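You operate a simulated robot arm through the tools that you are given. There is no shell and no other tool. Be economical: measure what you need, move in short steps, check, and stop when the job is done.

You run a simulated robot arm. Do the job below in one go: nothing can be reset, and whatever is moved stays where it is left.

TASK
Push the steel fridge door shut. Put the green pad on the top deck of the trolley away on the top of the small rack. Open the fridge door, take the cloth cover from the top deck of the trolley and leave it on the upper shelf of the fridge and shut the door again. Take the small jug and put it on the rear of the steel fridge top. Take the scrubber and put it on the shelf under the deep table. Fetch the black-clasp bottle and stand it on the blue pad. Put the oolong tea basket from the long table on the front corner of the small table and the sencha tea basket on the top of the warm cabinet. Do these in any order. Set down upright: small jug, scrubber, black-clasp bottle, tea basket.

Only the result counts: the job must be done as asked and must still hold three seconds after the hand-in. Knocking over, shifting, dropping, spilling or breaking anything else fails it. A push-on lid holds only when it is set on centred and level and pressed home; a screw cap is set on level and turned clockwise until tight. Flat cloth is picked up by pressing the open fingertips on it (5 to 10 N) and closing them slowly along it; thin cloth reads only 2 to 8 mm in the jaws.

THE ROBOT
A 7-joint arm with a two-finger gripper on a trunk, on a base that drives. Base frame: it is fixed to the floor where the robot stands at the start and does not move with it; the origin is under the middle of the robot, x ahead of it, y to its left, z up. Units: mm, degrees, N and s.
With the tool pointing down near the work surface it reaches from about 280 to 720 mm from the robot's upright axis, wherever it stands. Its first joint turns from -166.0 to 166.0 degrees. Places, roughly: black-clasp bottle (6x6x21 cm) [-1000, -2400, 1000]; blue pad (8x8x2 cm) [-3100, -1400, 900]; cloth cover (9x9x5 cm) [1200, -1300, 800]; fridge door [1400, 200, 700]; front corner of the small table (15x20 cm) [-220, 1000, 660]; green pad (9x6x5 cm) [1000, -1000, 800]; rear of the steel fridge top [700, 900, 900]; scrubber (7x5x6 cm) [-200, -2600, 900]; shelf under the deep table [-2600, -300, 200]; small jug [250, -2500, 1000]; steel fridge door [400, 300, 500]; tea basket [-1250, -2000, 1000]; top of the small rack [-2800, 700, 900]; top of the warm cabinet [-1500, -2100, 1300]; upper shelf of the fridge [1500, 400, 900]. Payload 2.94 kg.
The tool frame sits at the grasp point between the pads (the TCP): z along the fingers, y along the line on which they close. The tips reach 30 mm beyond it. Largest opening 138 mm; the body of the gripper starts 109 mm behind the TCP.
Orientation is that of the tool frame in the base frame, as a unit quaternion [w, x, y, z]. With the fingers straight down and closing along the base's y, the tool's x points along the base's -x, its y along +y and its z along -z.

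THE INTERFACE
- The arm moves only by the tool arm_command. Its argument "motion" is a list of rows, each a list of 7 numbers: the shift along the tool's x, y, z in units of 400 mm (1.0 is 400 mm), then the turn, a rotation vector about the tool's x, y, z in units of 120 degrees (1.0 is 120 degrees), then the opening, from 0 (shut) to 1 (fully open). In form: [[tx, ty, tz, ax, ay, az, hand], ...]. A call has 1 to 12 rows; each row is the pose to reach, as a shift and turn from the pose commanded when the call began, along the tool's axes at that moment. A call with a number of a shift or a turn outside -1 to 1 is refused whole. A row lasts 0.2 s, in which the tool goes at most 50 mm and 8.6 degrees; a call with a longer step from one row to the next is refused whole, and so is a gripper value outside its range. Where a pose cannot be reached the arm comes as near as it can. A force on the tool above 40 N (or 10 N above the force at the start of the call, whichever is more), or a blocked arm, ends the call early, and 0.2 s more pass. The fingers move at their own pace and stop on an object; they squeeze with about 34 N. The grip force told is the motor's: it shows also when the fingers shut on nothing. Time passes only in rows, and 0.2 s behind the last, so rows that repeat a pose let the fingers close. The reply holds the time, the measured pose of the TCP, the force on the tool along the base axes, the opening and the grip force, in the units named above and with some noise, with the torque about the TCP (base axes, N m) and any sound that the robot's microphone picked up.
- Cameras (640 x 400 px; columns grow to the right, rows downward): "scene" is now at [-13.3, 163.6, 1333]; the picture's right is [0.39, -0.92, 0.00], its down [-0.74, -0.31, -0.60] and it looks along [0.55, 0.23, -0.80] (base axes); focal length 214 px, centre (320, 200). "wrist" rides on the gripper at [71, 19, -146] in the tool frame; the picture's right is [-0.26, 0.97, 0.00], its down [-0.85, -0.23, -0.48] and it looks along [-0.46, -0.12, 0.88] (tool axes); focal length 280 px, centre (320, 200). There is no depth. A picture from a camera that has moved, and an enlarged one, comes with that camera's place and axes in the base frame and with its lens.
- snapshot(camera): a new picture of that camera. It takes no simulated time.
- slide_trunk(by): slides the trunk up (or, below 0, down) by that many mm; the arm and the scene camera ride with it, the base frame stays. It gives what a move gives, with no picture.
- drive_base(legs): drives the robot by 1 to 6 legs, each [ahead, left, turn to the left] in mm, mm and degrees, along the robot's own axes; the way and the turn of a leg run together, so that a leg with both is an arc; at most 1500 mm and 180 degrees a leg. The arm and the cameras ride along, it lands a little off, and it stops where it bumps. It gives what a move gives.
- pan_tilt(pan, tilt): turns the head with the scene camera to pan (to the left, within 86 degrees either way) and tilt (down, from -29 to 69), counted from straight ahead of the robot. It gives what a move gives.
- zoom(camera, box): a new picture of the part [left, top, right, bottom] of that camera's present view, enlarged. It takes no simulated time.
- sign_off(): hands the job in; it is judged then, once.

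Work in short steps. Places have to be worked out from the pictures, the camera data and where the tool is seen: move nearer, look again, correct. Check each grasp and each placing, and mend what went wrong. You have 493 turns and 246 pictures in all, those below and enlarged ones among them. Open the gripper and draw the arm clear of the work before you hand the job in, unless the task says otherwise; then end with one line.

The tools are called after "Call:" by a JSON object that holds its "op" and its "data". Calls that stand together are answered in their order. arm_command: Moves the arm, as the interface text tells. Its arguments: {"type":"object","properties":{"motion":{"type":"array"}},"required":["motion"]} The other tools are called the same way: slide_trunk (by) slides the trunk up or down; drive_base (legs) drives the base; pan_tilt (pan, tilt) turns the head that bears the scene camera; snapshot (camera) takes a picture; zoom (camera, box) takes an enlarged picture of a part of a camera's view; sign_off () hands the job in.

At the start:

```text
t: 0.0
tool_pos: [429.6, 52.0, 1150.6]
tcp_rot: [-0.001, 0.0, 1.0, -0.002]
ft_force: [-0.6, 0.2, 0.3]
wrist_torque: [-0.03, 0.03, 0.0]
opening: 137.7
gripper_force: 0.0
trunk travel left (down, up): [-200.0, 254.0]
robot x, y, heading: [-1.3, -0.2, -0.1]
head pan, tilt: [22.9, 53.1]
```

scene: 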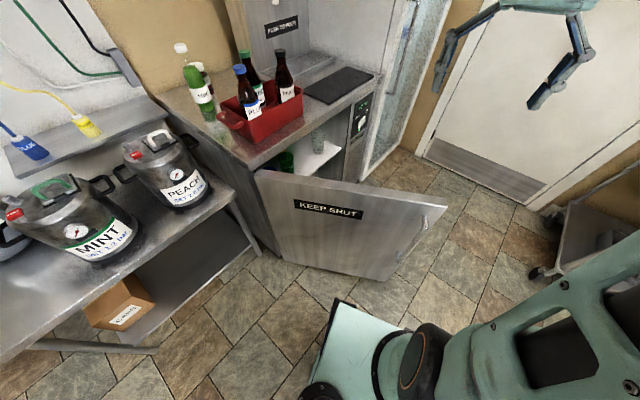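
wrist: 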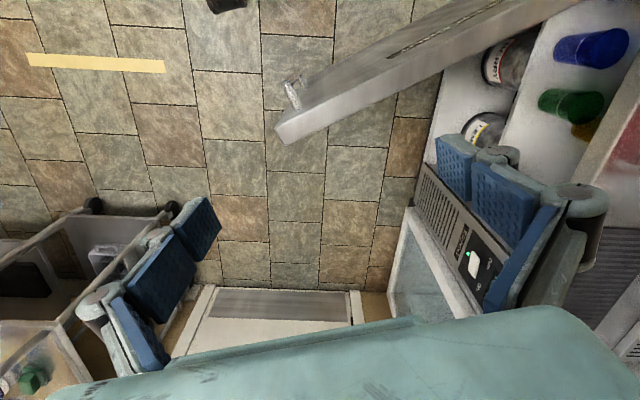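

The steel fridge door stands open in front of me, to the left. I'll look around before moving anything.

Call:
{"op": "pan_tilt", "data": {"pan": 0, "tilt": 25}}

Call:
{"op": "snapshot", "data": {"camera": "scene"}}

Call:
{"op": "pan_tilt", "data": {"pan": 80, "tilt": 30}}

Call:
{"op": "snapshot", "data": {"camera": "scene"}}

Call:
{"op": "pan_tilt", "data": {"pan": -80, "tilt": 25}}

Call:
{"op": "snapshot", "data": {"camera": "scene"}}

```text
t: 0.9
tool_pos: [429.3, 49.8, 1151.6]
tcp_rot: [0.0, 0.0, 1.0, -0.001]
ft_force: [0.6, 0.3, -0.6]
wrist_torque: [-0.01, 0.0, 0.0]
opening: 138.0
gripper_force: 0.1
trunk travel left (down, up): [-200.0, 254.0]
robot x, y, heading: [1.5, 1.3, -0.5]
head pan, tilt: [0.0, 25.0]
```

```text
243 pictures are left
camera scene: at [10.6, 134.9, 1374.5], right [0.0, -1.0, 0.0], down [-0.42, 0.0, -0.91], along [0.91, 0.0, -0.42], focal length 214 px, centre (320, 200)
```

scene: 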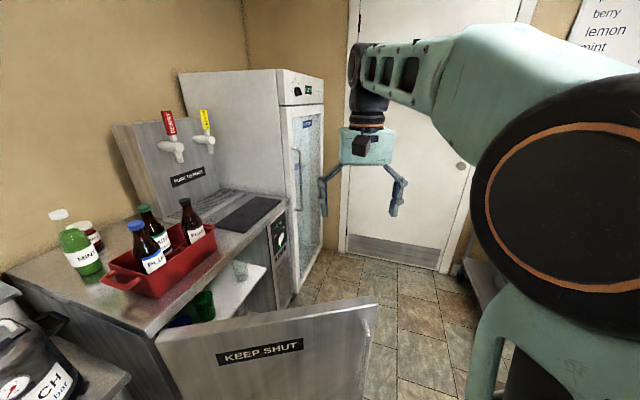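

```text
t: 2.5
tool_pos: [430.1, 48.8, 1151.4]
tcp_rot: [0.0, -0.001, 1.0, -0.001]
ft_force: [1.0, 0.4, -0.2]
wrist_torque: [0.02, 0.03, 0.01]
opening: 137.9
gripper_force: 0.0
trunk travel left (down, up): [-200.0, 254.0]
robot x, y, heading: [-2.1, -2.4, 0.0]
head pan, tilt: [80.0, 30.0]
```

```text
242 pictures are left
camera scene: at [-65.7, 223.9, 1366.6], right [0.98, -0.17, 0.0], down [-0.09, -0.49, -0.87], along [0.15, 0.85, -0.5], focal length 214 px, centre (320, 200)
```

scene: 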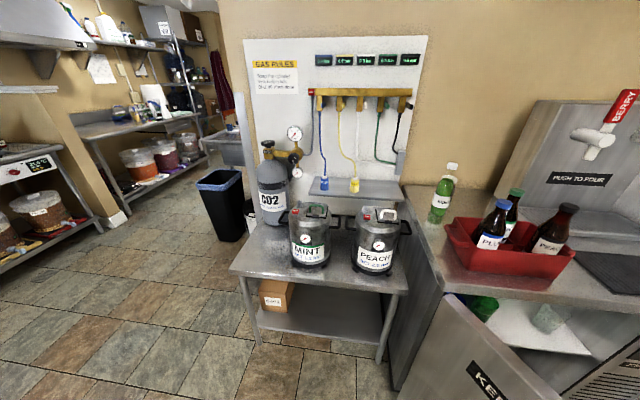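

```text
t: 4.9
tool_pos: [429.5, 50.7, 1151.9]
tcp_rot: [0.0, 0.0, 1.0, -0.002]
ft_force: [0.5, -0.7, 0.1]
wrist_torque: [0.01, -0.02, 0.04]
opening: 138.2
gripper_force: 0.0
trunk travel left (down, up): [-200.0, 254.0]
robot x, y, heading: [-2.5, -2.5, -0.0]
head pan, tilt: [-80.0, 25.0]
```

```text
241 pictures are left
camera scene: at [-65.5, 44.1, 1374.6], right [-0.98, -0.17, 0.0], down [-0.07, 0.42, -0.91], along [0.16, -0.89, -0.42], focal length 214 px, centre (320, 200)
```

scene: 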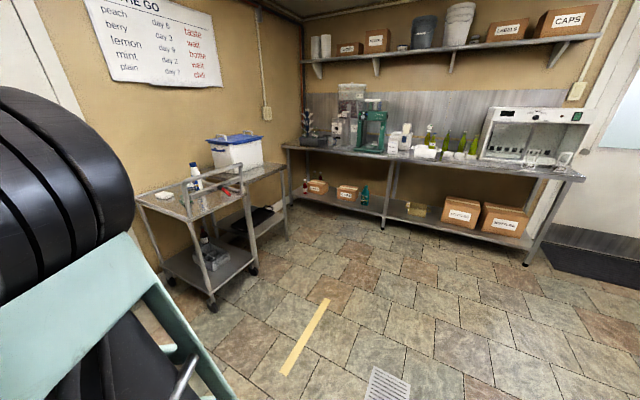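

Fridge door hinges at about (377,570) with its free end near (490,-50). I'll back away, then lower the closed hand behind its outer face.

Call:
{"op": "drive_base", "data": {"legs": [[-260, 0, 0]]}}

Call:
{"op": "arm_command", "data": {"motion": [[0, 0, 0.12, 0, 0, 0, 0], [0, 0, 0.24, 0, 0, 0, 0], [0, 0, 0.36, 0, 0, 0, 0], [0, 0, 0.48, 0, 0, 0, 0], [0, 0, 0.6, 0, 0, 0, 0], [0, 0, 0.72, 0, 0, 0, 0], [0, 0, 0.84, 0, 0, 0, 0], [0, 0, 0.96, 0, 0, 0, 0], [0, 0, 1.0, 0, 0, 0, 0], [0, 0, 1.0, 0, 0, 0, 0]]}}

Call:
{"op": "pan_tilt", "data": {"pan": 20, "tilt": 50}}

Call:
{"op": "snapshot", "data": {"camera": "scene"}}

```text
t: 6.8
tool_pos: [171.1, 48.6, 1151.0]
tcp_rot: [0.0, 0.0, 1.0, -0.001]
ft_force: [-0.5, -0.3, -0.6]
wrist_torque: [0.0, -0.01, 0.0]
opening: 138.0
gripper_force: 0.0
trunk travel left (down, up): [-200.0, 254.0]
robot x, y, heading: [-255.8, 1.8, 0.3]
head pan, tilt: [-80.0, 25.0]
```

```text
t: 9.0
tool_pos: [171.6, 50.1, 751.8]
tcp_rot: [-0.001, 0.0, 1.0, -0.001]
ft_force: [0.0, -0.2, 0.1]
wrist_torque: [-0.03, 0.06, -0.01]
opening: 0.0
gripper_force: 28.7
trunk travel left (down, up): [-200.0, 254.0]
robot x, y, heading: [-256.9, 1.0, 0.2]
head pan, tilt: [-80.0, 25.0]
```

```text
t: 10.7
tool_pos: [172.5, 49.9, 752.4]
tcp_rot: [0.0, 0.0, 1.0, -0.002]
ft_force: [-0.1, -0.1, 0.2]
wrist_torque: [-0.01, -0.02, -0.02]
opening: 0.3
gripper_force: 28.4
trunk travel left (down, up): [-200.0, 254.0]
robot x, y, heading: [-258.5, -1.5, -0.2]
head pan, tilt: [20.0, 50.0]
```

```text
240 pictures are left
camera scene: at [-266.3, 161.1, 1337.1], right [0.34, -0.94, 0.0], down [-0.72, -0.26, -0.64], along [0.6, 0.22, -0.77], focal length 214 px, centre (320, 200)
```

scene: 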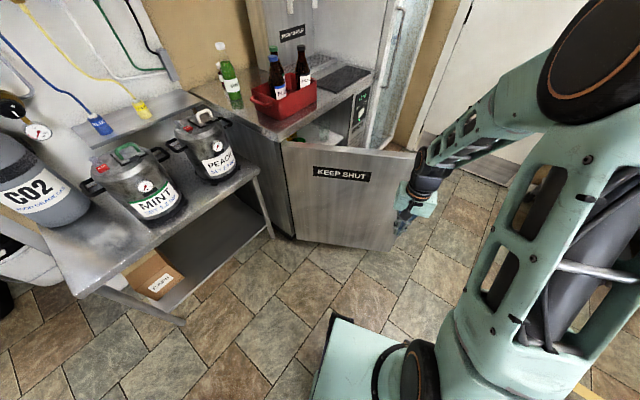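

Door top is about z 827. The hand is at 752, so I drive up to the door and then arc around the hinge (about (357,550)).

Call:
{"op": "drive_base", "data": {"legs": [[240, 0, 0], [96, -61, 10], [96, -61, 10]]}}

Call:
{"op": "snapshot", "data": {"camera": "scene"}}

```text
t: 14.2
tool_pos: [581.1, 108.1, 752.3]
tcp_rot: [0.0, -0.174, 0.985, 0.0]
ft_force: [0.3, -0.6, 0.2]
wrist_torque: [0.01, 0.0, 0.02]
opening: 0.0
gripper_force: 28.8
trunk travel left (down, up): [-200.0, 254.0]
robot x, y, heading: [194.7, -83.9, 19.9]
head pan, tilt: [20.0, 50.0]
```

```text
239 pictures are left
camera scene: at [131.0, 62.6, 1337.1], right [0.64, -0.77, 0.0], down [-0.59, -0.49, -0.64], along [0.49, 0.41, -0.77], focal length 214 px, centre (320, 200)
```

scene: 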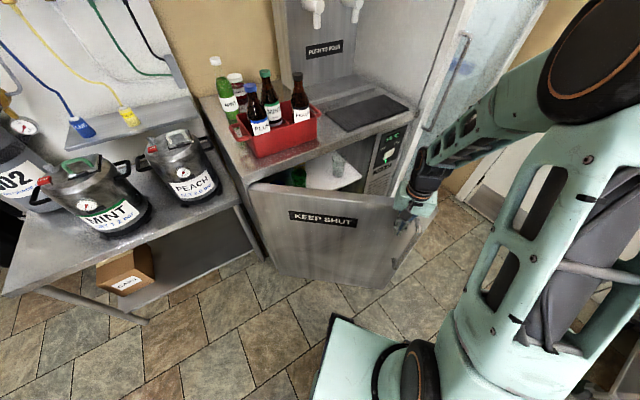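

The door is swinging with the hand. Continue the arc.

Call:
{"op": "drive_base", "data": {"legs": [[95, -62, 10], [95, -62, 10], [95, -62, 10]]}}

Call:
{"op": "snapshot", "data": {"camera": "scene"}}

```text
t: 17.0
tool_pos: [768.9, 283.3, 752.8]
tcp_rot: [0.0, -0.422, 0.907, -0.001]
ft_force: [-0.3, -0.8, -0.1]
wrist_torque: [-0.02, 0.0, 0.02]
opening: 0.2
gripper_force: 27.6
trunk travel left (down, up): [-200.0, 254.0]
robot x, y, heading: [530.8, -77.1, 50.1]
head pan, tilt: [20.0, 50.0]
```

```text
238 pictures are left
camera scene: at [400.1, 20.9, 1337.1], right [0.94, -0.34, 0.0], down [-0.26, -0.72, -0.64], along [0.22, 0.6, -0.77], focal length 214 px, centre (320, 200)
```

scene: 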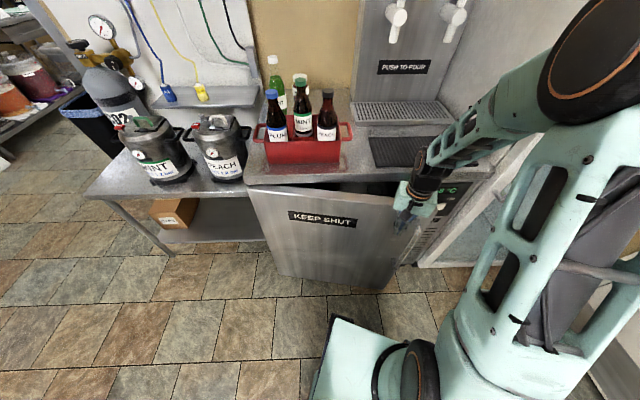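

About 30° remain. Two more arc legs, then the final part gently.

Call:
{"op": "drive_base", "data": {"legs": [[95, -62, 10], [76, -50, 8]]}}

Call:
{"op": "snapshot", "data": {"camera": "scene"}}

Call:
{"op": "snapshot", "data": {"camera": "wrist"}}

```text
t: 18.2
tool_pos: [801.5, 342.0, 752.5]
tcp_rot: [-0.004, -0.486, 0.874, -0.006]
ft_force: [-0.3, -1.3, -0.4]
wrist_torque: [0.19, -0.06, -0.02]
opening: 0.0
gripper_force: 28.4
trunk travel left (down, up): [-200.0, 254.0]
robot x, y, heading: [617.1, -46.5, 58.5]
head pan, tilt: [20.0, 50.0]
stopped in leg 1: the force on the tool passed its limit at 64 N (the readings are from after the stop); the commanded pose is now the measured one
```

```text
237 pictures are left
camera scene: at [476.4, 35.0, 1337.1], right [0.98, -0.2, 0.0], down [-0.16, -0.75, -0.64], along [0.13, 0.63, -0.77], focal length 214 px, centre (320, 200)
```

scene: 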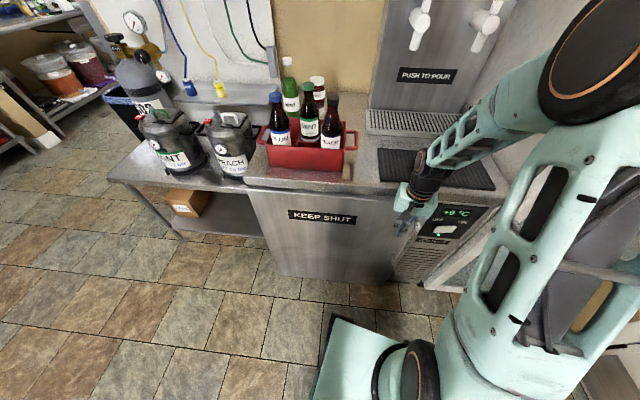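

```text
236 pictures are left
camera wrist: at [749.2, 293.5, 898.0], right [-0.68, 0.73, -0.01], down [0.64, 0.61, 0.47], along [0.34, 0.31, -0.89], focal length 280 px, centre (320, 200)
```

wrist: 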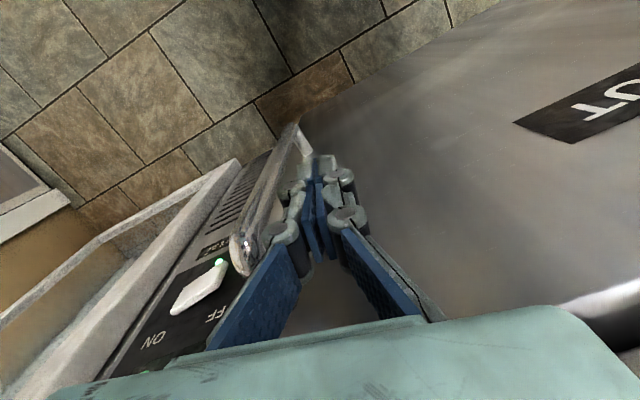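

Force stopped the drive; the door looks shut. I'll zoom to check for a gap.

Call:
{"op": "zoom", "data": {"camera": "scene", "box": [230, 150, 490, 310]}}

```text
2.46 times, centred on (360, 230) of scene
camera zoom: at [476.4, 35.0, 1337.1], right [0.98, -0.2, 0.0], down [-0.16, -0.75, -0.64], along [0.13, 0.63, -0.77], focal length 528 px, centre (222, 126)
```

zoom: 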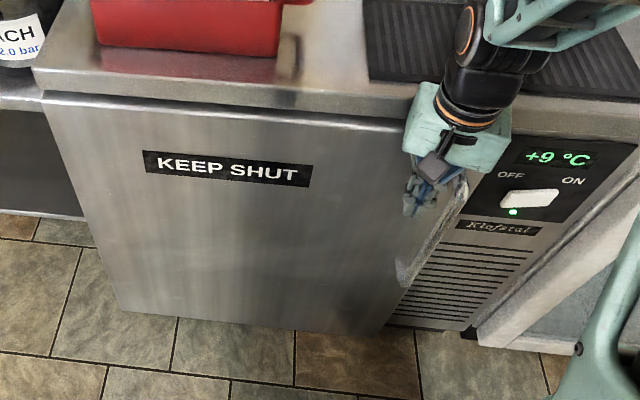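

The fridge bank is itself rotated about -18°, so the door is closed or almost closed. I'll back off and look.

Call:
{"op": "drive_base", "data": {"legs": [[-150, 0, 0]]}}

Call:
{"op": "zoom", "data": {"camera": "scene", "box": [230, 100, 490, 262]}}

Call:
{"op": "snapshot", "data": {"camera": "wrist"}}

```text
t: 19.6
tool_pos: [722.5, 216.8, 751.4]
tcp_rot: [-0.004, -0.487, 0.873, -0.006]
ft_force: [0.0, -0.9, -0.3]
wrist_torque: [-0.02, -0.01, 0.03]
opening: 0.1
gripper_force: 28.8
trunk travel left (down, up): [-200.0, 254.0]
robot x, y, heading: [540.1, -173.1, 58.2]
head pan, tilt: [20.0, 50.0]
```

```text
2.46 times, centred on (360, 181) of scene
camera zoom: at [397.7, -92.2, 1337.1], right [0.98, -0.2, 0.0], down [-0.16, -0.75, -0.64], along [0.13, 0.63, -0.77], focal length 528 px, centre (222, 247)
```

zoom: 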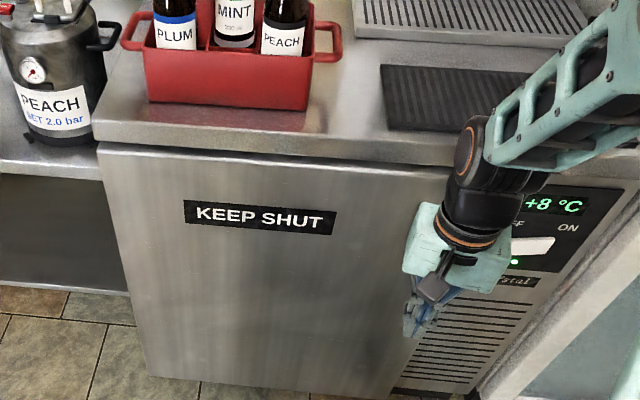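

```text
233 pictures are left
camera wrist: at [670.3, 166.8, 897.9], right [-0.68, 0.73, -0.01], down [0.64, 0.61, 0.47], along [0.34, 0.31, -0.88], focal length 280 px, centre (320, 200)
```

wrist: 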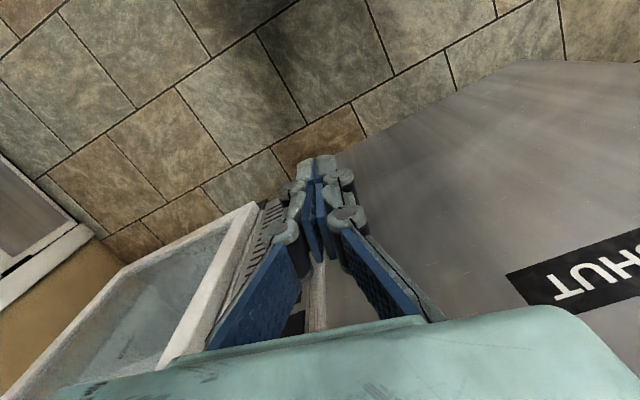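

Door is flush and its temperature is now falling, so it's shut. I raise the arm and turn toward the trolley.

Call:
{"op": "arm_command", "data": {"motion": [[0, 0, -0.12, 0, 0, 0, 0.5], [0, 0, -0.24, 0, 0, 0, 0.5], [0, 0, -0.36, 0, 0, 0, 0.5], [0, 0, -0.48, 0, 0, 0, 1], [0, 0, -0.6, 0, 0, 0, 1], [0, 0, -0.72, 0, 0, 0, 1], [0, 0, -0.84, 0, 0, 0, 1], [0, 0, -0.96, 0, 0, 0, 1], [0, 0, -1.0, 0, 0, 0, 1]]}}

Call:
{"op": "drive_base", "data": {"legs": [[0, 0, -118]]}}

Call:
{"op": "pan_tilt", "data": {"pan": 20, "tilt": 40}}

Call:
{"op": "snapshot", "data": {"camera": "scene"}}

Call:
{"op": "snapshot", "data": {"camera": "wrist"}}

```text
t: 21.6
tool_pos: [724.4, 221.9, 1150.4]
tcp_rot: [-0.005, -0.487, 0.873, -0.005]
ft_force: [0.0, 0.3, 0.0]
wrist_torque: [-0.03, 0.01, -0.04]
opening: 138.0
gripper_force: 0.0
trunk travel left (down, up): [-200.0, 254.0]
robot x, y, heading: [543.8, -169.9, 58.6]
head pan, tilt: [20.0, 50.0]
```

```text
t: 26.9
tool_pos: [801.2, -515.6, 1151.6]
tcp_rot: [-0.007, 0.497, 0.868, 0.001]
ft_force: [-0.5, 1.1, 0.5]
wrist_torque: [0.01, -0.02, -0.02]
opening: 138.0
gripper_force: 0.0
trunk travel left (down, up): [-200.0, 254.0]
robot x, y, heading: [541.7, -170.3, -59.7]
head pan, tilt: [20.0, 50.0]
```

```text
t: 27.6
tool_pos: [801.1, -514.8, 1151.3]
tcp_rot: [-0.007, 0.497, 0.868, 0.001]
ft_force: [0.2, 0.1, -0.4]
wrist_torque: [0.03, 0.01, 0.0]
opening: 138.1
gripper_force: 0.0
trunk travel left (down, up): [-200.0, 254.0]
robot x, y, heading: [544.3, -170.0, -59.5]
head pan, tilt: [20.0, 40.0]
```

```text
232 pictures are left
camera scene: at [680.2, -86.9, 1351.2], right [-0.64, -0.77, 0.0], down [-0.5, 0.41, -0.77], along [0.59, -0.49, -0.64], focal length 214 px, centre (320, 200)
```

scene: 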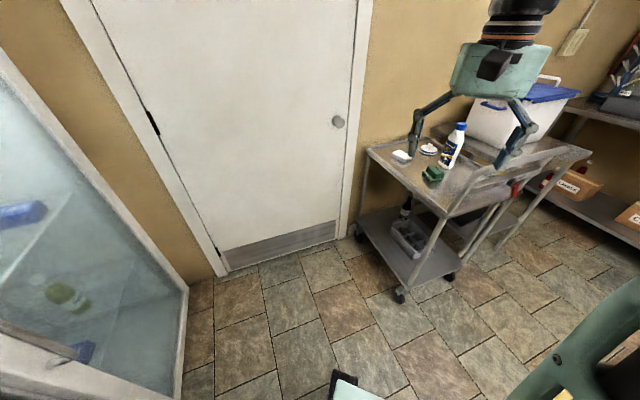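

```text
231 pictures are left
camera wrist: at [784.1, -446.6, 1297.2], right [0.96, 0.26, -0.01], down [0.24, -0.85, 0.47], along [0.12, -0.45, -0.88], focal length 280 px, centre (320, 200)
```

wrist: 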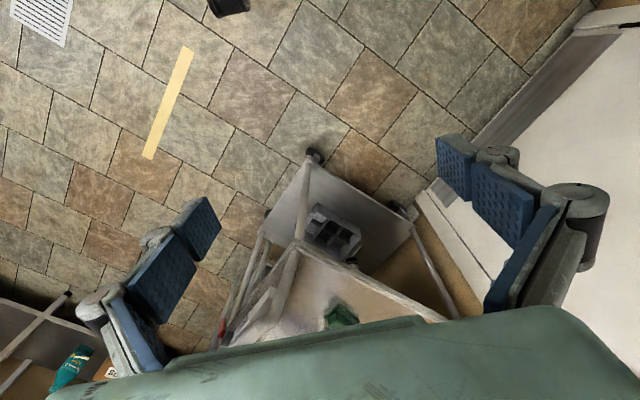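

I zoom on the trolley deck.

Call:
{"op": "zoom", "data": {"camera": "scene", "box": [350, 90, 600, 246]}}

```text
2.56 times, centred on (475, 168) of scene
camera zoom: at [680.2, -86.9, 1351.2], right [-0.64, -0.77, 0.0], down [-0.5, 0.41, -0.77], along [0.59, -0.49, -0.64], focal length 549 px, centre (-77, 282)
```

zoom: 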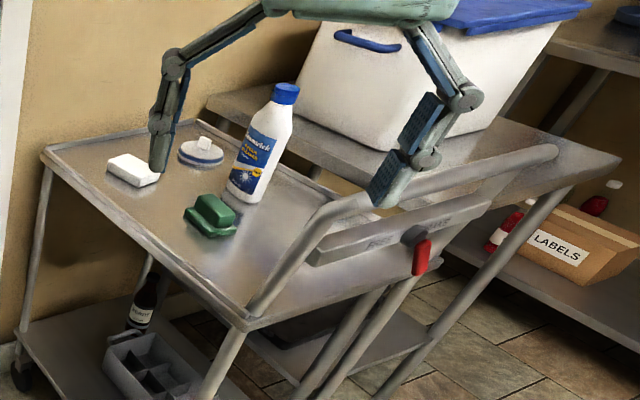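

The round white item (~(1145,-1270)) matches the cloth cover and the green one is at (1003,-1060). Now look at the glass fridge: turn left to face it.

Call:
{"op": "drive_base", "data": {"legs": [[0, 0, 75]]}}

Call:
{"op": "pan_tilt", "data": {"pan": 0, "tilt": 20}}

Call:
{"op": "snapshot", "data": {"camera": "scene"}}

```text
t: 31.2
tool_pos: [941.7, -10.1, 1149.8]
tcp_rot: [-0.005, -0.131, 0.991, -0.003]
ft_force: [-0.4, 0.0, 0.5]
wrist_torque: [0.01, 0.01, 0.01]
opening: 138.0
gripper_force: 0.1
trunk travel left (down, up): [-200.0, 254.0]
robot x, y, heading: [541.1, -169.8, 15.2]
head pan, tilt: [20.0, 40.0]
```

```text
t: 32.1
tool_pos: [943.0, -12.9, 1151.6]
tcp_rot: [-0.006, -0.131, 0.991, -0.003]
ft_force: [-0.5, 0.7, -1.6]
wrist_torque: [0.02, 0.01, 0.01]
opening: 138.0
gripper_force: 0.1
trunk travel left (down, up): [-200.0, 254.0]
robot x, y, heading: [541.9, -168.2, 15.1]
head pan, tilt: [0.0, 20.0]
```

```text
229 pictures are left
camera scene: at [516.7, -36.6, 1382.6], right [0.26, -0.97, 0.0], down [-0.33, -0.09, -0.94], along [0.91, 0.24, -0.34], focal length 214 px, centre (320, 200)
```

scene: 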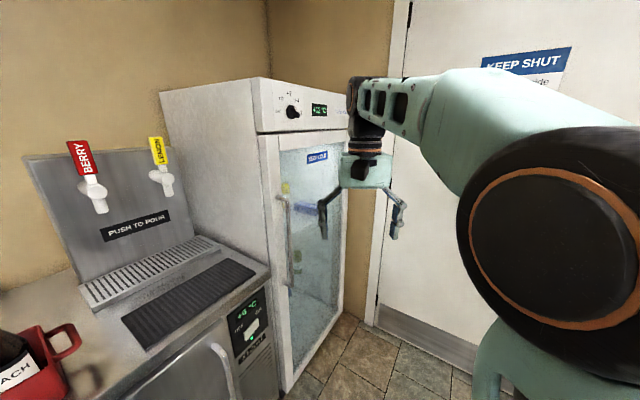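

Handle triangulates to about (1120,250), z 780–1150, hinge on the right near (1575,110), face rotated -18°. I first point the hand forward and lower it to z≈960.

Call:
{"op": "arm_command", "data": {"motion": [[-0.04, 0, 0.04, 0, -0.068, 0, 1], [-0.08, 0, 0.08, 0, -0.136, 0, 1], [-0.12, 0, 0.12, 0, -0.204, 0, 1], [-0.16, 0, 0.16, 0, -0.272, 0, 1], [-0.2, 0, 0.2, 0, -0.34, 0, 1], [-0.24, 0, 0.24, 0, -0.408, 0, 1], [-0.28, 0, 0.28, 0, -0.476, 0, 1], [-0.32, 0, 0.32, 0, -0.544, 0, 1], [-0.34, 0, 0.38, 0, -0.612, 0, 1], [-0.34, 0, 0.43, 0, -0.68, 0, 1], [-0.34, 0, 0.475, 0, -0.75, 0, 1], [-0.34, 0, 0.475, 0, -0.75, 0, 1]]}}

Call:
{"op": "drive_base", "data": {"legs": [[150, -42, 0]]}}

Call:
{"op": "pan_tilt", "data": {"pan": 15, "tilt": 35}}

Call:
{"op": "snapshot", "data": {"camera": "scene"}}

Call:
{"op": "snapshot", "data": {"camera": "wrist"}}

```text
t: 33.9
tool_pos: [1023.3, 109.6, 991.9]
tcp_rot: [0.468, -0.146, 0.85, 0.192]
ft_force: [0.2, 0.5, 0.2]
wrist_torque: [-0.01, 0.02, 0.01]
opening: 138.0
gripper_force: 0.0
trunk travel left (down, up): [-200.0, 254.0]
robot x, y, heading: [537.0, -168.8, 15.0]
head pan, tilt: [0.0, 20.0]
stopped in row 9: the arm was blocked; the commanded pose is now the measured one
```

```text
t: 35.3
tool_pos: [1176.9, 109.4, 990.5]
tcp_rot: [0.468, -0.149, 0.85, 0.192]
ft_force: [-0.7, -0.4, -1.2]
wrist_torque: [0.01, 0.0, 0.01]
opening: 137.9
gripper_force: 0.0
trunk travel left (down, up): [-200.0, 254.0]
robot x, y, heading: [692.1, -170.5, 15.0]
head pan, tilt: [0.0, 20.0]
```

```text
t: 36.1
tool_pos: [1177.5, 109.4, 989.7]
tcp_rot: [0.467, -0.146, 0.851, 0.193]
ft_force: [0.1, 0.0, -0.4]
wrist_torque: [-0.01, -0.02, -0.01]
opening: 137.9
gripper_force: 0.1
trunk travel left (down, up): [-200.0, 254.0]
robot x, y, heading: [698.6, -174.1, 14.9]
head pan, tilt: [15.0, 35.0]
```

```text
228 pictures are left
camera scene: at [674.1, -49.1, 1377.6], right [0.14, -0.99, 0.0], down [-0.39, -0.06, -0.92], along [0.91, 0.13, -0.39], focal length 214 px, centre (320, 200)
```

scene: 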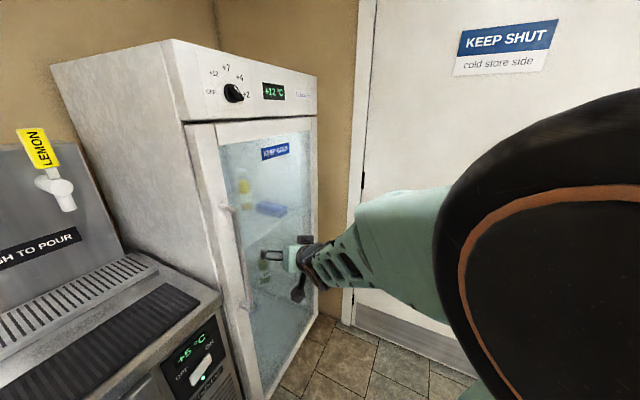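

```text
227 pictures are left
camera wrist: at [1025.7, 52.2, 1004.3], right [-0.28, 0.87, 0.41], down [0.19, -0.37, 0.91], along [0.94, 0.33, -0.06], focal length 280 px, centre (320, 200)
```

wrist: 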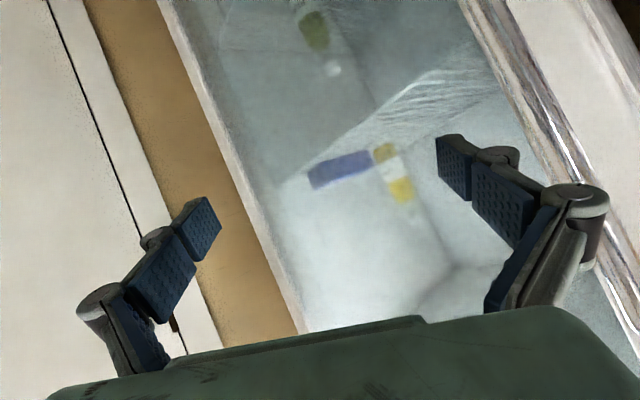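

The hand stopped part-way (pitched 29° down, yawed). I'll command the remaining rotation to point along the fridge normal, at a stand-off in front of the handle.

Call:
{"op": "arm_command", "data": {"motion": [[0.016, 0.015, -0.012, -0.035, -0.02, -0.0185, 1], [0.032, 0.03, -0.024, -0.07, -0.04, -0.037, 1], [0.048, 0.045, -0.036, -0.105, -0.06, -0.0555, 1], [0.064, 0.06, -0.048, -0.14, -0.08, -0.074, 1], [0.08, 0.075, -0.06, -0.175, -0.1, -0.0925, 1], [0.096, 0.09, -0.071, -0.21, -0.12, -0.111, 1], [0.112, 0.105, -0.083, -0.245, -0.14, -0.13, 1], [0.128, 0.12, -0.094, -0.28, -0.16, -0.148, 1], [0.144, 0.135, -0.106, -0.315, -0.18, -0.167, 1], [0.16, 0.15, -0.118, -0.349, -0.198, -0.185, 1], [0.16, 0.15, -0.118, -0.349, -0.198, -0.185, 1]]}}

Call:
{"op": "snapshot", "data": {"camera": "wrist"}}

```text
t: 38.5
tool_pos: [1083.9, 135.2, 970.6]
tcp_rot: [0.572, -0.418, 0.571, 0.414]
ft_force: [-0.3, -0.1, -0.2]
wrist_torque: [0.0, 0.02, 0.0]
opening: 138.2
gripper_force: 0.1
out of reach, approached as far as the arm can: row 5, 6, 7, 8
trunk travel left (down, up): [-200.0, 254.0]
robot x, y, heading: [696.8, -172.4, 15.2]
head pan, tilt: [15.0, 35.0]
```

```text
226 pictures are left
camera wrist: at [1021.7, 1.9, 899.9], right [-0.92, 0.3, 0.26], down [0.07, -0.52, 0.85], along [0.39, 0.8, 0.46], focal length 280 px, centre (320, 200)
```

wrist: 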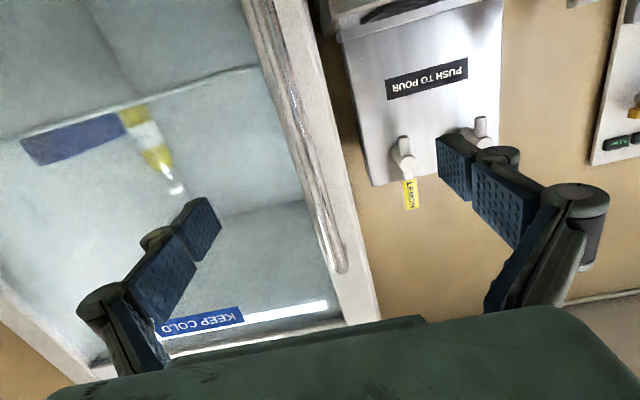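

Hand is now level and facing the fridge. The handle is about 18 mm to the hand's -y side, ~140 mm ahead; advance 90 mm and recheck.

Call:
{"op": "arm_command", "data": {"motion": [[0, -0.025, 0.06, 0, 0, 0, 1], [0, -0.045, 0.12, 0, 0, 0, 1], [0, -0.045, 0.18, 0, 0, 0, 1], [0, -0.045, 0.225, 0, 0, 0, 1]]}}

Call:
{"op": "snapshot", "data": {"camera": "wrist"}}

Call:
{"op": "snapshot", "data": {"camera": "scene"}}

```text
t: 39.5
tool_pos: [1129.4, 216.8, 970.4]
tcp_rot: [0.572, -0.418, 0.571, 0.414]
ft_force: [0.0, -0.2, -0.7]
wrist_torque: [0.01, 0.03, -0.03]
opening: 138.0
gripper_force: 0.0
trunk travel left (down, up): [-200.0, 254.0]
robot x, y, heading: [695.0, -170.7, 14.9]
head pan, tilt: [15.0, 35.0]
```

```text
225 pictures are left
camera wrist: at [1066.4, 81.6, 900.2], right [-0.92, 0.3, 0.26], down [0.07, -0.52, 0.85], along [0.39, 0.8, 0.46], focal length 280 px, centre (320, 200)
```

wrist: 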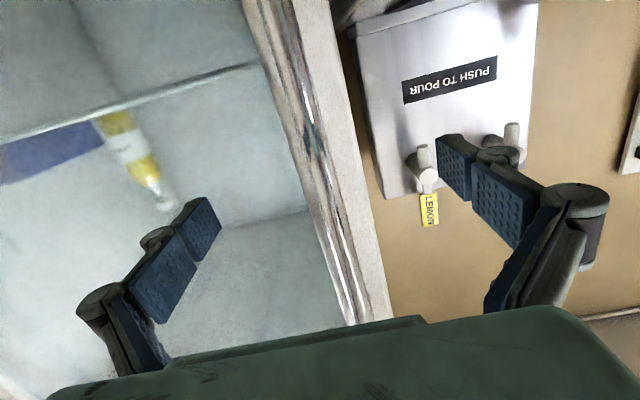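

```text
224 pictures are left
camera scene: at [658.7, -18.6, 1358.8], right [0.5, -0.87, 0.0], down [-0.5, -0.29, -0.82], along [0.71, 0.41, -0.57], focal length 214 px, centre (320, 200)
```

scene: 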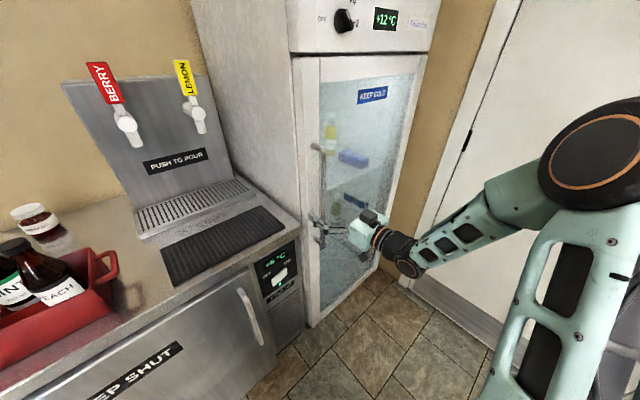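

The bar lies on the hand's axis. Advance another 40 mm with contact checking.

Call:
{"op": "arm_command", "data": {"motion": [[0, 0, 0.04, 0, 0, 0, 1], [0, 0, 0.08, 0, 0, 0, 1], [0, 0, 0.1, 0, 0, 0, 1]]}}

Call:
{"op": "snapshot", "data": {"camera": "wrist"}}

Call:
{"op": "zoom", "data": {"camera": "scene", "box": [270, 120, 430, 280]}}

```text
t: 40.3
tool_pos: [1141.3, 253.2, 970.1]
tcp_rot: [0.572, -0.418, 0.572, 0.413]
ft_force: [0.9, 0.0, 0.6]
wrist_torque: [0.02, 0.03, 0.01]
opening: 138.0
gripper_force: 0.1
trunk travel left (down, up): [-200.0, 254.0]
robot x, y, heading: [692.0, -172.0, 15.0]
head pan, tilt: [15.0, 35.0]
```

```text
223 pictures are left
camera wrist: at [1078.4, 120.0, 899.1], right [-0.92, 0.3, 0.26], down [0.07, -0.52, 0.85], along [0.39, 0.8, 0.46], focal length 280 px, centre (320, 200)
```

wrist: 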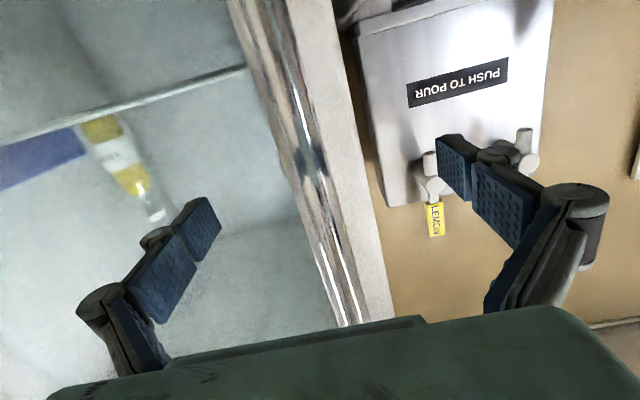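

```text
2.50 times, centred on (350, 200) of scene
camera zoom: at [658.8, -18.6, 1358.8], right [0.5, -0.87, 0.0], down [-0.5, -0.29, -0.82], along [0.71, 0.41, -0.57], focal length 536 px, centre (245, 200)
```

zoom: 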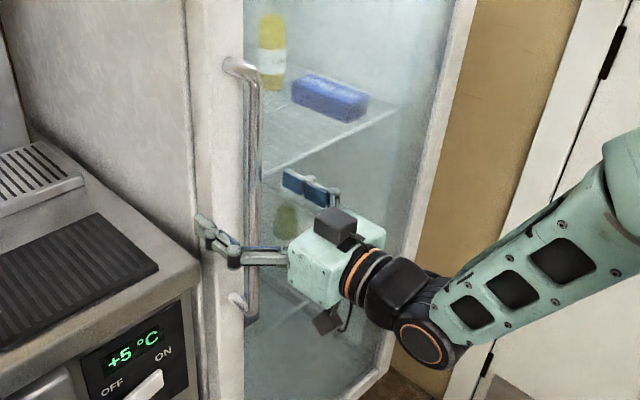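

The bar is between the fingers. Close and see whether it holds.

Call:
{"op": "arm_command", "data": {"motion": [[0, 0, 0, 0, 0, 0, 0.5], [0, 0, 0, 0, 0, 0, 0], [0, 0, 0, 0, 0, 0, 0], [0, 0, 0, 0, 0, 0, 0], [0, 0, 0, 0, 0, 0, 0]]}}

Call:
{"op": "snapshot", "data": {"camera": "wrist"}}

```text
t: 41.5
tool_pos: [1139.0, 254.8, 969.2]
tcp_rot: [0.571, -0.419, 0.571, 0.415]
ft_force: [-3.6, 1.8, -0.4]
wrist_torque: [0.17, 0.39, 0.03]
opening: 15.8
gripper_force: 37.5
trunk travel left (down, up): [-200.0, 254.0]
robot x, y, heading: [697.9, -170.7, 14.7]
head pan, tilt: [15.0, 35.0]
```

```text
221 pictures are left
camera wrist: at [1077.3, 120.3, 899.2], right [-0.92, 0.3, 0.26], down [0.07, -0.52, 0.85], along [0.39, 0.8, 0.46], focal length 280 px, centre (320, 200)
```

wrist: 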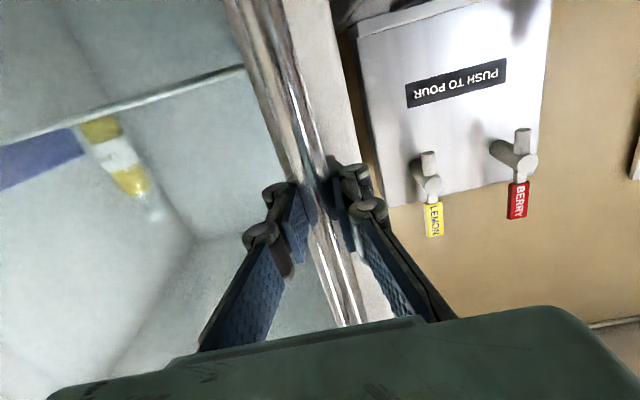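

Bar is held (15.8 mm). Pull along the door's arc about the hinge (~(1580,141)), first 20°.

Call:
{"op": "arm_command", "data": {"motion": [[0, -0.005, -0.05, -0.021, 0, 0, 0], [0, -0.011, -0.099, -0.042, 0, 0, 0], [0, -0.02, -0.147, -0.0625, 0, 0, 0], [0, -0.03, -0.195, -0.083, 0, 0, 0], [0, -0.043, -0.243, -0.104, 0, 0, 0], [0, -0.058, -0.291, -0.125, 0, 0, 0], [0, -0.075, -0.337, -0.146, 0, 0, 0], [0, -0.093, -0.382, -0.167, 0, 0, 0]]}}

Call:
{"op": "snapshot", "data": {"camera": "scene"}}

```text
t: 43.2
tool_pos: [1121.6, 115.0, 970.5]
tcp_rot: [-0.495, 0.505, -0.498, -0.502]
ft_force: [-8.0, -1.0, 0.5]
wrist_torque: [0.57, -0.06, -0.27]
opening: 15.9
gripper_force: 38.3
trunk travel left (down, up): [-200.0, 254.0]
robot x, y, heading: [694.8, -170.2, 14.8]
head pan, tilt: [15.0, 35.0]
stopped in row 8: the force on the tool passed its limit at 41 N (the readings are from after the stop); the commanded pose is now the measured one
```

```text
220 pictures are left
camera scene: at [657.2, -18.7, 1359.1], right [0.5, -0.87, 0.0], down [-0.5, -0.29, -0.82], along [0.71, 0.41, -0.57], focal length 214 px, centre (320, 200)
```

scene: 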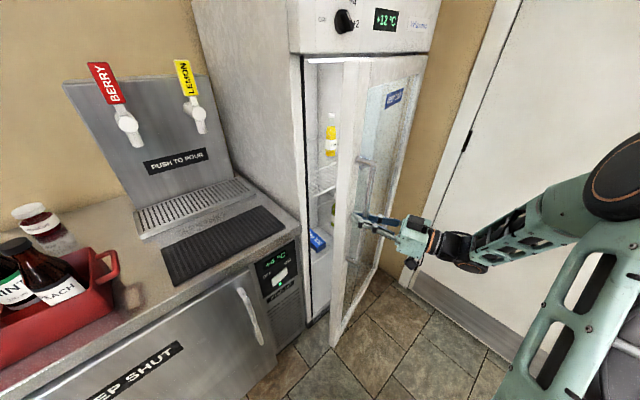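

Door is open ~18°. Refit hinge to (1568,130) and continue 20° more with the hand turning half as much.

Call:
{"op": "arm_command", "data": {"motion": [[0, -0.003, -0.049, -0.01, 0, 0, 0], [0, -0.008, -0.098, -0.02, 0, 0, 0], [0, -0.015, -0.147, -0.031, 0, 0, 0], [0, -0.025, -0.195, -0.042, 0, 0, 0], [0, -0.036, -0.242, -0.052, 0, 0, 0], [0, -0.049, -0.288, -0.063, 0, 0, 0], [0, -0.065, -0.335, -0.073, 0, 0, 0], [0, -0.081, -0.38, -0.083, 0, 0, 0]]}}

Call:
{"op": "snapshot", "data": {"camera": "scene"}}

```text
t: 44.2
tool_pos: [1125.6, 41.4, 969.8]
tcp_rot: [-0.469, 0.527, -0.475, -0.526]
ft_force: [-9.7, -3.7, 2.8]
wrist_torque: [0.54, -0.3, -0.28]
opening: 15.9
gripper_force: 38.6
trunk travel left (down, up): [-200.0, 254.0]
robot x, y, heading: [695.5, -173.3, 14.8]
head pan, tilt: [15.0, 35.0]
stopped in row 5: the force on the tool passed its limit at 42 N (the readings are from after the stop); the commanded pose is now the measured one
```

```text
219 pictures are left
camera scene: at [656.1, -19.1, 1359.0], right [0.5, -0.87, 0.0], down [-0.5, -0.29, -0.82], along [0.71, 0.41, -0.57], focal length 214 px, centre (320, 200)
```

scene: 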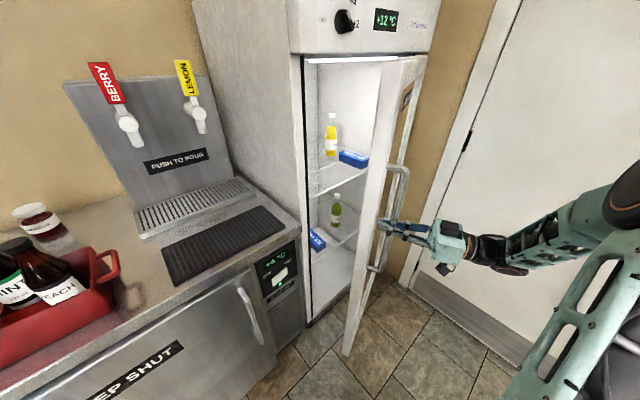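

Refitting the three measured points gives hinge (1668,125), radius 546. Continue 30° on that arc.

Call:
{"op": "arm_command", "data": {"motion": [[0, -0.008, -0.059, -0.01, 0, 0, 0], [0, -0.017, -0.1175, -0.02, 0, 0, 0], [0, -0.026, -0.177, -0.03, 0, 0, 0], [0, -0.037, -0.2355, -0.04, 0, 0, 0], [0, -0.051, -0.293, -0.05, 0, 0, 0], [0, -0.067, -0.35, -0.06, 0, 0, 0], [0, -0.087, -0.406, -0.07, 0, 0, 0], [0, -0.11, -0.462, -0.08, 0, 0, 0], [0, -0.133, -0.516, -0.09, 0, 0, 0], [0, -0.159, -0.57, -0.1, 0, 0, 0], [0, -0.188, -0.622, -0.11, 0, 0, 0], [0, -0.219, -0.673, -0.12, 0, 0, 0]]}}

Call:
{"op": "snapshot", "data": {"camera": "scene"}}

```text
t: 45.2
tool_pos: [1147.5, -51.2, 970.4]
tcp_rot: [0.446, -0.546, 0.452, 0.547]
ft_force: [-13.8, -5.1, 5.1]
wrist_torque: [0.61, -0.57, -0.24]
opening: 16.1
gripper_force: 38.5
trunk travel left (down, up): [-200.0, 254.0]
robot x, y, heading: [694.7, -173.2, 14.8]
head pan, tilt: [15.0, 35.0]
stopped in row 5: the force on the tool passed its limit at 41 N (the readings are from after the stop); the commanded pose is now the measured one
```

```text
218 pictures are left
camera scene: at [655.3, -19.6, 1359.0], right [0.5, -0.87, 0.0], down [-0.5, -0.29, -0.82], along [0.71, 0.41, -0.57], focal length 214 px, centre (320, 200)
```

scene: 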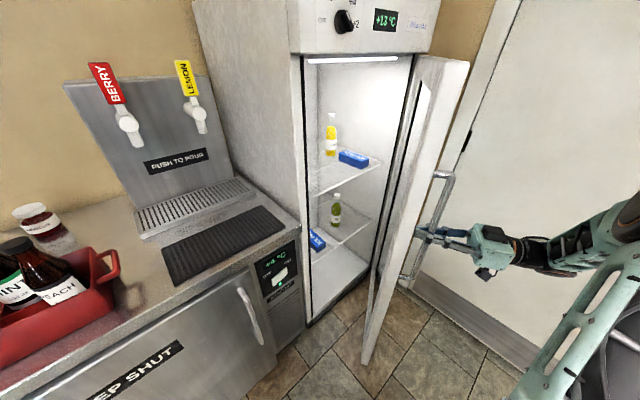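

Door ~33° open. Regrip to relieve side force, then continue slower for 15°.

Call:
{"op": "arm_command", "data": {"motion": [[0, 0, 0, 0, 0, 0, 0.3], [0, 0, 0, 0, 0, 0, 0], [0, 0, 0, 0, 0, 0, 0], [0, -0.004, -0.03, -0.004, 0, 0, 0], [0, -0.01, -0.06, -0.008, 0, 0, 0], [0, -0.015, -0.09, -0.012, 0, 0, 0], [0, -0.021, -0.119, -0.016, 0, 0, 0], [0, -0.036, -0.177, -0.024, 0, 0, 0], [0, -0.052, -0.2345, -0.032, 0, 0, 0], [0, -0.072, -0.29, -0.04, 0, 0, 0], [0, -0.093, -0.347, -0.048, 0, 0, 0]]}}

```text
t: 47.6
tool_pos: [1212.2, -182.8, 968.8]
tcp_rot: [0.419, -0.567, 0.426, 0.567]
ft_force: [-20.1, -16.1, -14.3]
wrist_torque: [0.86, -0.65, -0.3]
opening: 16.2
gripper_force: 38.7
trunk travel left (down, up): [-200.0, 254.0]
robot x, y, heading: [698.7, -169.6, 15.1]
head pan, tilt: [15.0, 35.0]
```

Door ~48° open and holding. The arm is nearing its reach, so I continue the arc by driving the base.

Call:
{"op": "arm_command", "data": {"motion": [[0, 0, 0, 0, 0, 0, 0.3], [0, 0, 0, 0, 0, 0, 0], [0, 0, 0, 0, 0, 0, 0], [0, 0, 0, 0, 0, 0, 0]]}}

Call:
{"op": "drive_base", "data": {"legs": [[19, -44, 0], [20, -43, 0]]}}

```text
t: 48.6
tool_pos: [1212.1, -181.2, 970.0]
tcp_rot: [0.418, -0.567, 0.426, 0.568]
ft_force: [-14.5, -9.7, 2.9]
wrist_torque: [0.46, -0.4, -0.16]
opening: 15.7
gripper_force: 38.1
trunk travel left (down, up): [-200.0, 254.0]
robot x, y, heading: [697.3, -173.9, 14.8]
head pan, tilt: [15.0, 35.0]
```

```text
t: 50.3
tool_pos: [1271.4, -254.9, 969.2]
tcp_rot: [0.418, -0.568, 0.424, 0.569]
ft_force: [-21.3, -23.2, -1.4]
wrist_torque: [0.21, -0.43, -0.37]
opening: 15.9
gripper_force: 38.1
trunk travel left (down, up): [-200.0, 254.0]
robot x, y, heading: [757.9, -243.2, 15.0]
head pan, tilt: [15.0, 35.0]
```

Call:
{"op": "drive_base", "data": {"legs": [[30, -49, 0], [35, -45, 0]]}}

Call:
{"op": "snapshot", "data": {"camera": "scene"}}

```text
t: 52.1
tool_pos: [1356.7, -329.5, 969.4]
tcp_rot: [0.417, -0.567, 0.424, 0.57]
ft_force: [-16.1, -25.7, 1.7]
wrist_torque: [0.06, -0.47, -0.27]
opening: 15.7
gripper_force: 37.8
trunk travel left (down, up): [-200.0, 254.0]
robot x, y, heading: [844.3, -319.5, 15.1]
head pan, tilt: [15.0, 35.0]
```

```text
217 pictures are left
camera scene: at [802.2, -168.8, 1359.2], right [0.5, -0.87, 0.0], down [-0.5, -0.28, -0.82], along [0.71, 0.41, -0.57], focal length 214 px, centre (320, 200)
```

scene: 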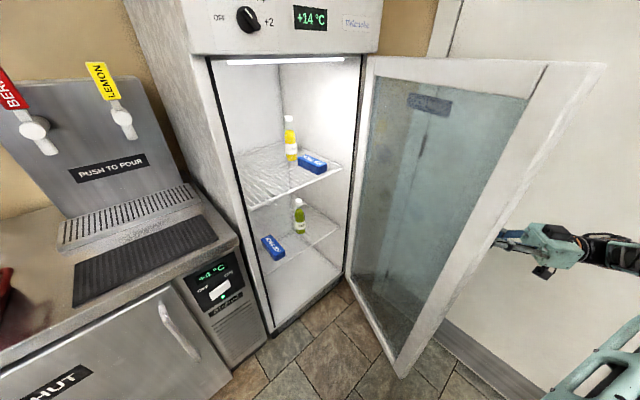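

Door is ~70° open with clear access; upper shelf is at z≈930 with free space on its left. Release the handle and back off.

Call:
{"op": "arm_command", "data": {"motion": [[0, 0, 0, 0, 0, 0, 0.3], [0, 0, 0, 0, 0, 0, 0.5], [0, 0, 0, 0, 0, 0, 0.5], [0, 0, -0.06, 0, 0, 0, 0.5], [0, 0, -0.12, 0, 0, 0, 0.5], [0, 0, -0.18, 0, 0, 0, 0.5], [0, 0, -0.24, 0, 0, 0, 0.5]]}}

Call:
{"op": "snapshot", "data": {"camera": "scene"}}

```text
t: 53.7
tool_pos: [1370.9, -402.3, 968.0]
tcp_rot: [0.417, -0.566, 0.427, 0.569]
ft_force: [0.5, 0.6, -0.7]
wrist_torque: [-0.03, -0.01, 0.01]
opening: 69.1
gripper_force: 0.1
out of reach, approached as far as the arm can: row 7
trunk travel left (down, up): [-200.0, 254.0]
robot x, y, heading: [842.6, -320.2, 15.0]
head pan, tilt: [15.0, 35.0]
```

```text
216 pictures are left
camera scene: at [804.4, -165.9, 1358.9], right [0.5, -0.87, 0.0], down [-0.5, -0.29, -0.82], along [0.71, 0.41, -0.57], focal length 214 px, centre (320, 200)
```

scene: 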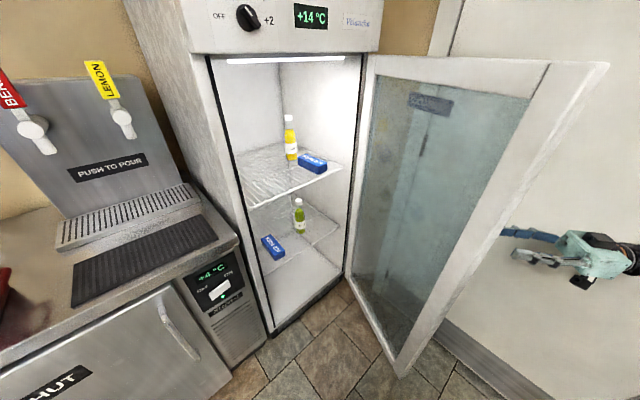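

Hand is clear of the handle. Drive back from the door and turn the tool to point down, higher up.

Call:
{"op": "drive_base", "data": {"legs": [[-232, -93, 0]]}}

Call:
{"op": "arm_command", "data": {"motion": [[-0.05, 0, 0, 0, 0.068, 0, 0.6], [-0.1, 0, 0, 0, 0.136, 0, 0.6], [-0.15, 0, 0, 0, 0.204, 0, 0.6], [-0.2, 0, 0, 0, 0.272, 0, 0.6], [-0.25, 0, 0, 0, 0.34, 0, 0.6], [-0.3, 0, 0, 0, 0.408, 0, 0.6], [-0.35, 0, 0, 0, 0.476, 0, 0.6], [-0.4, 0, 0, 0, 0.544, 0, 0.6], [-0.45, 0, 0, 0, 0.612, 0, 0.6], [-0.45, 0, 0, 0, 0.68, 0, 0.6], [-0.45, 0, 0, 0, 0.75, 0, 0.6], [-0.45, 0, 0, 0, 0.75, 0, 0.6]]}}

Call:
{"op": "pan_tilt", "data": {"pan": -50, "tilt": 35}}

Call:
{"op": "snapshot", "data": {"camera": "scene"}}

```text
t: 55.5
tool_pos: [1172.3, -551.8, 969.8]
tcp_rot: [0.417, -0.567, 0.426, 0.569]
ft_force: [-0.2, 0.1, 0.5]
wrist_torque: [-0.01, -0.02, -0.02]
opening: 69.2
gripper_force: 0.0
trunk travel left (down, up): [-200.0, 254.0]
robot x, y, heading: [643.1, -470.8, 14.9]
head pan, tilt: [15.0, 35.0]
```

```text
t: 58.1
tool_pos: [1173.4, -549.4, 1149.4]
tcp_rot: [0.007, 0.803, -0.596, -0.001]
ft_force: [0.4, 0.1, 0.1]
wrist_torque: [-0.03, 0.01, 0.01]
opening: 82.8
gripper_force: 0.1
out of reach, approached as far as the arm can: row 4, 5, 6, 7, 8, 9
trunk travel left (down, up): [-200.0, 254.0]
robot x, y, heading: [643.4, -464.0, 14.8]
head pan, tilt: [15.0, 35.0]
```

```text
t: 59.5
tool_pos: [1173.4, -550.1, 1149.7]
tcp_rot: [0.006, 0.802, -0.597, -0.001]
ft_force: [-0.6, -0.1, 0.3]
wrist_torque: [-0.02, 0.01, -0.02]
opening: 83.1
gripper_force: 0.0
trunk travel left (down, up): [-200.0, 254.0]
robot x, y, heading: [644.3, -472.4, 14.9]
head pan, tilt: [-50.0, 35.0]
```

```text
215 pictures are left
camera scene: at [600.0, -409.3, 1358.8], right [-0.57, -0.82, 0.0], down [-0.47, 0.33, -0.82], along [0.67, -0.47, -0.57], focal length 214 px, centre (320, 200)
```

scene: 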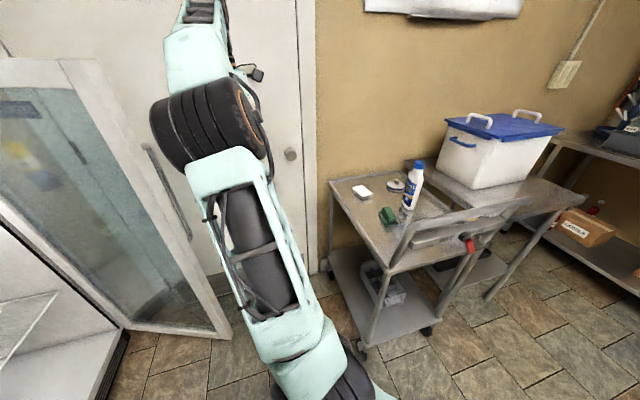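

Door stays open. I turn to face the trolley's long side (edge runs (1388,-1028)→(837,-845)) and strafe in front of it.

Call:
{"op": "drive_base", "data": {"legs": [[0, 0, -123], [0, 590, 0]]}}

Call:
{"op": "pan_tilt", "data": {"pan": 20, "tilt": 50}}

Call:
{"op": "snapshot", "data": {"camera": "scene"}}

```text
t: 68.3
tool_pos: [614.9, -973.3, 1148.6]
tcp_rot: [-0.002, 0.157, 0.988, 0.007]
ft_force: [-0.3, 0.1, 0.1]
wrist_torque: [-0.02, -0.03, -0.03]
opening: 82.7
gripper_force: 0.0
trunk travel left (down, up): [-200.0, 254.0]
robot x, y, heading: [985.3, -585.1, -109.6]
head pan, tilt: [-50.0, 35.0]
stopped in leg 2: the robot was blocked; the commanded pose is now the measured one
```

```text
t: 69.7
tool_pos: [615.8, -972.6, 1150.2]
tcp_rot: [-0.002, 0.157, 0.988, 0.008]
ft_force: [0.8, 0.4, 0.4]
wrist_torque: [0.01, -0.02, 0.03]
opening: 83.0
gripper_force: 0.0
trunk travel left (down, up): [-200.0, 254.0]
robot x, y, heading: [985.6, -583.6, -109.6]
head pan, tilt: [20.0, 50.0]
```

```text
214 pictures are left
camera scene: at [1138.3, -629.6, 1337.1], right [-1.0, 0.0, 0.0], down [0.0, 0.77, -0.64], along [0.0, -0.64, -0.77], focal length 214 px, centre (320, 200)
```

scene: 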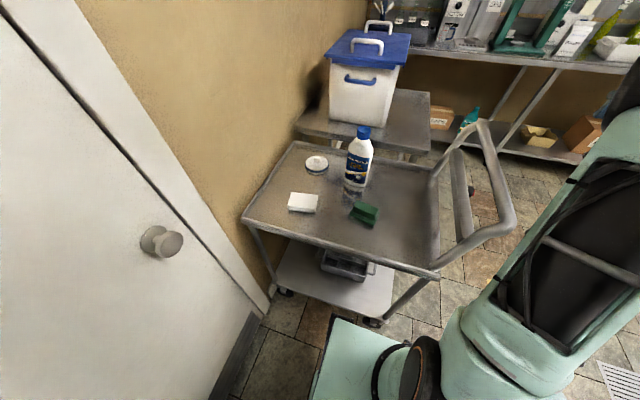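

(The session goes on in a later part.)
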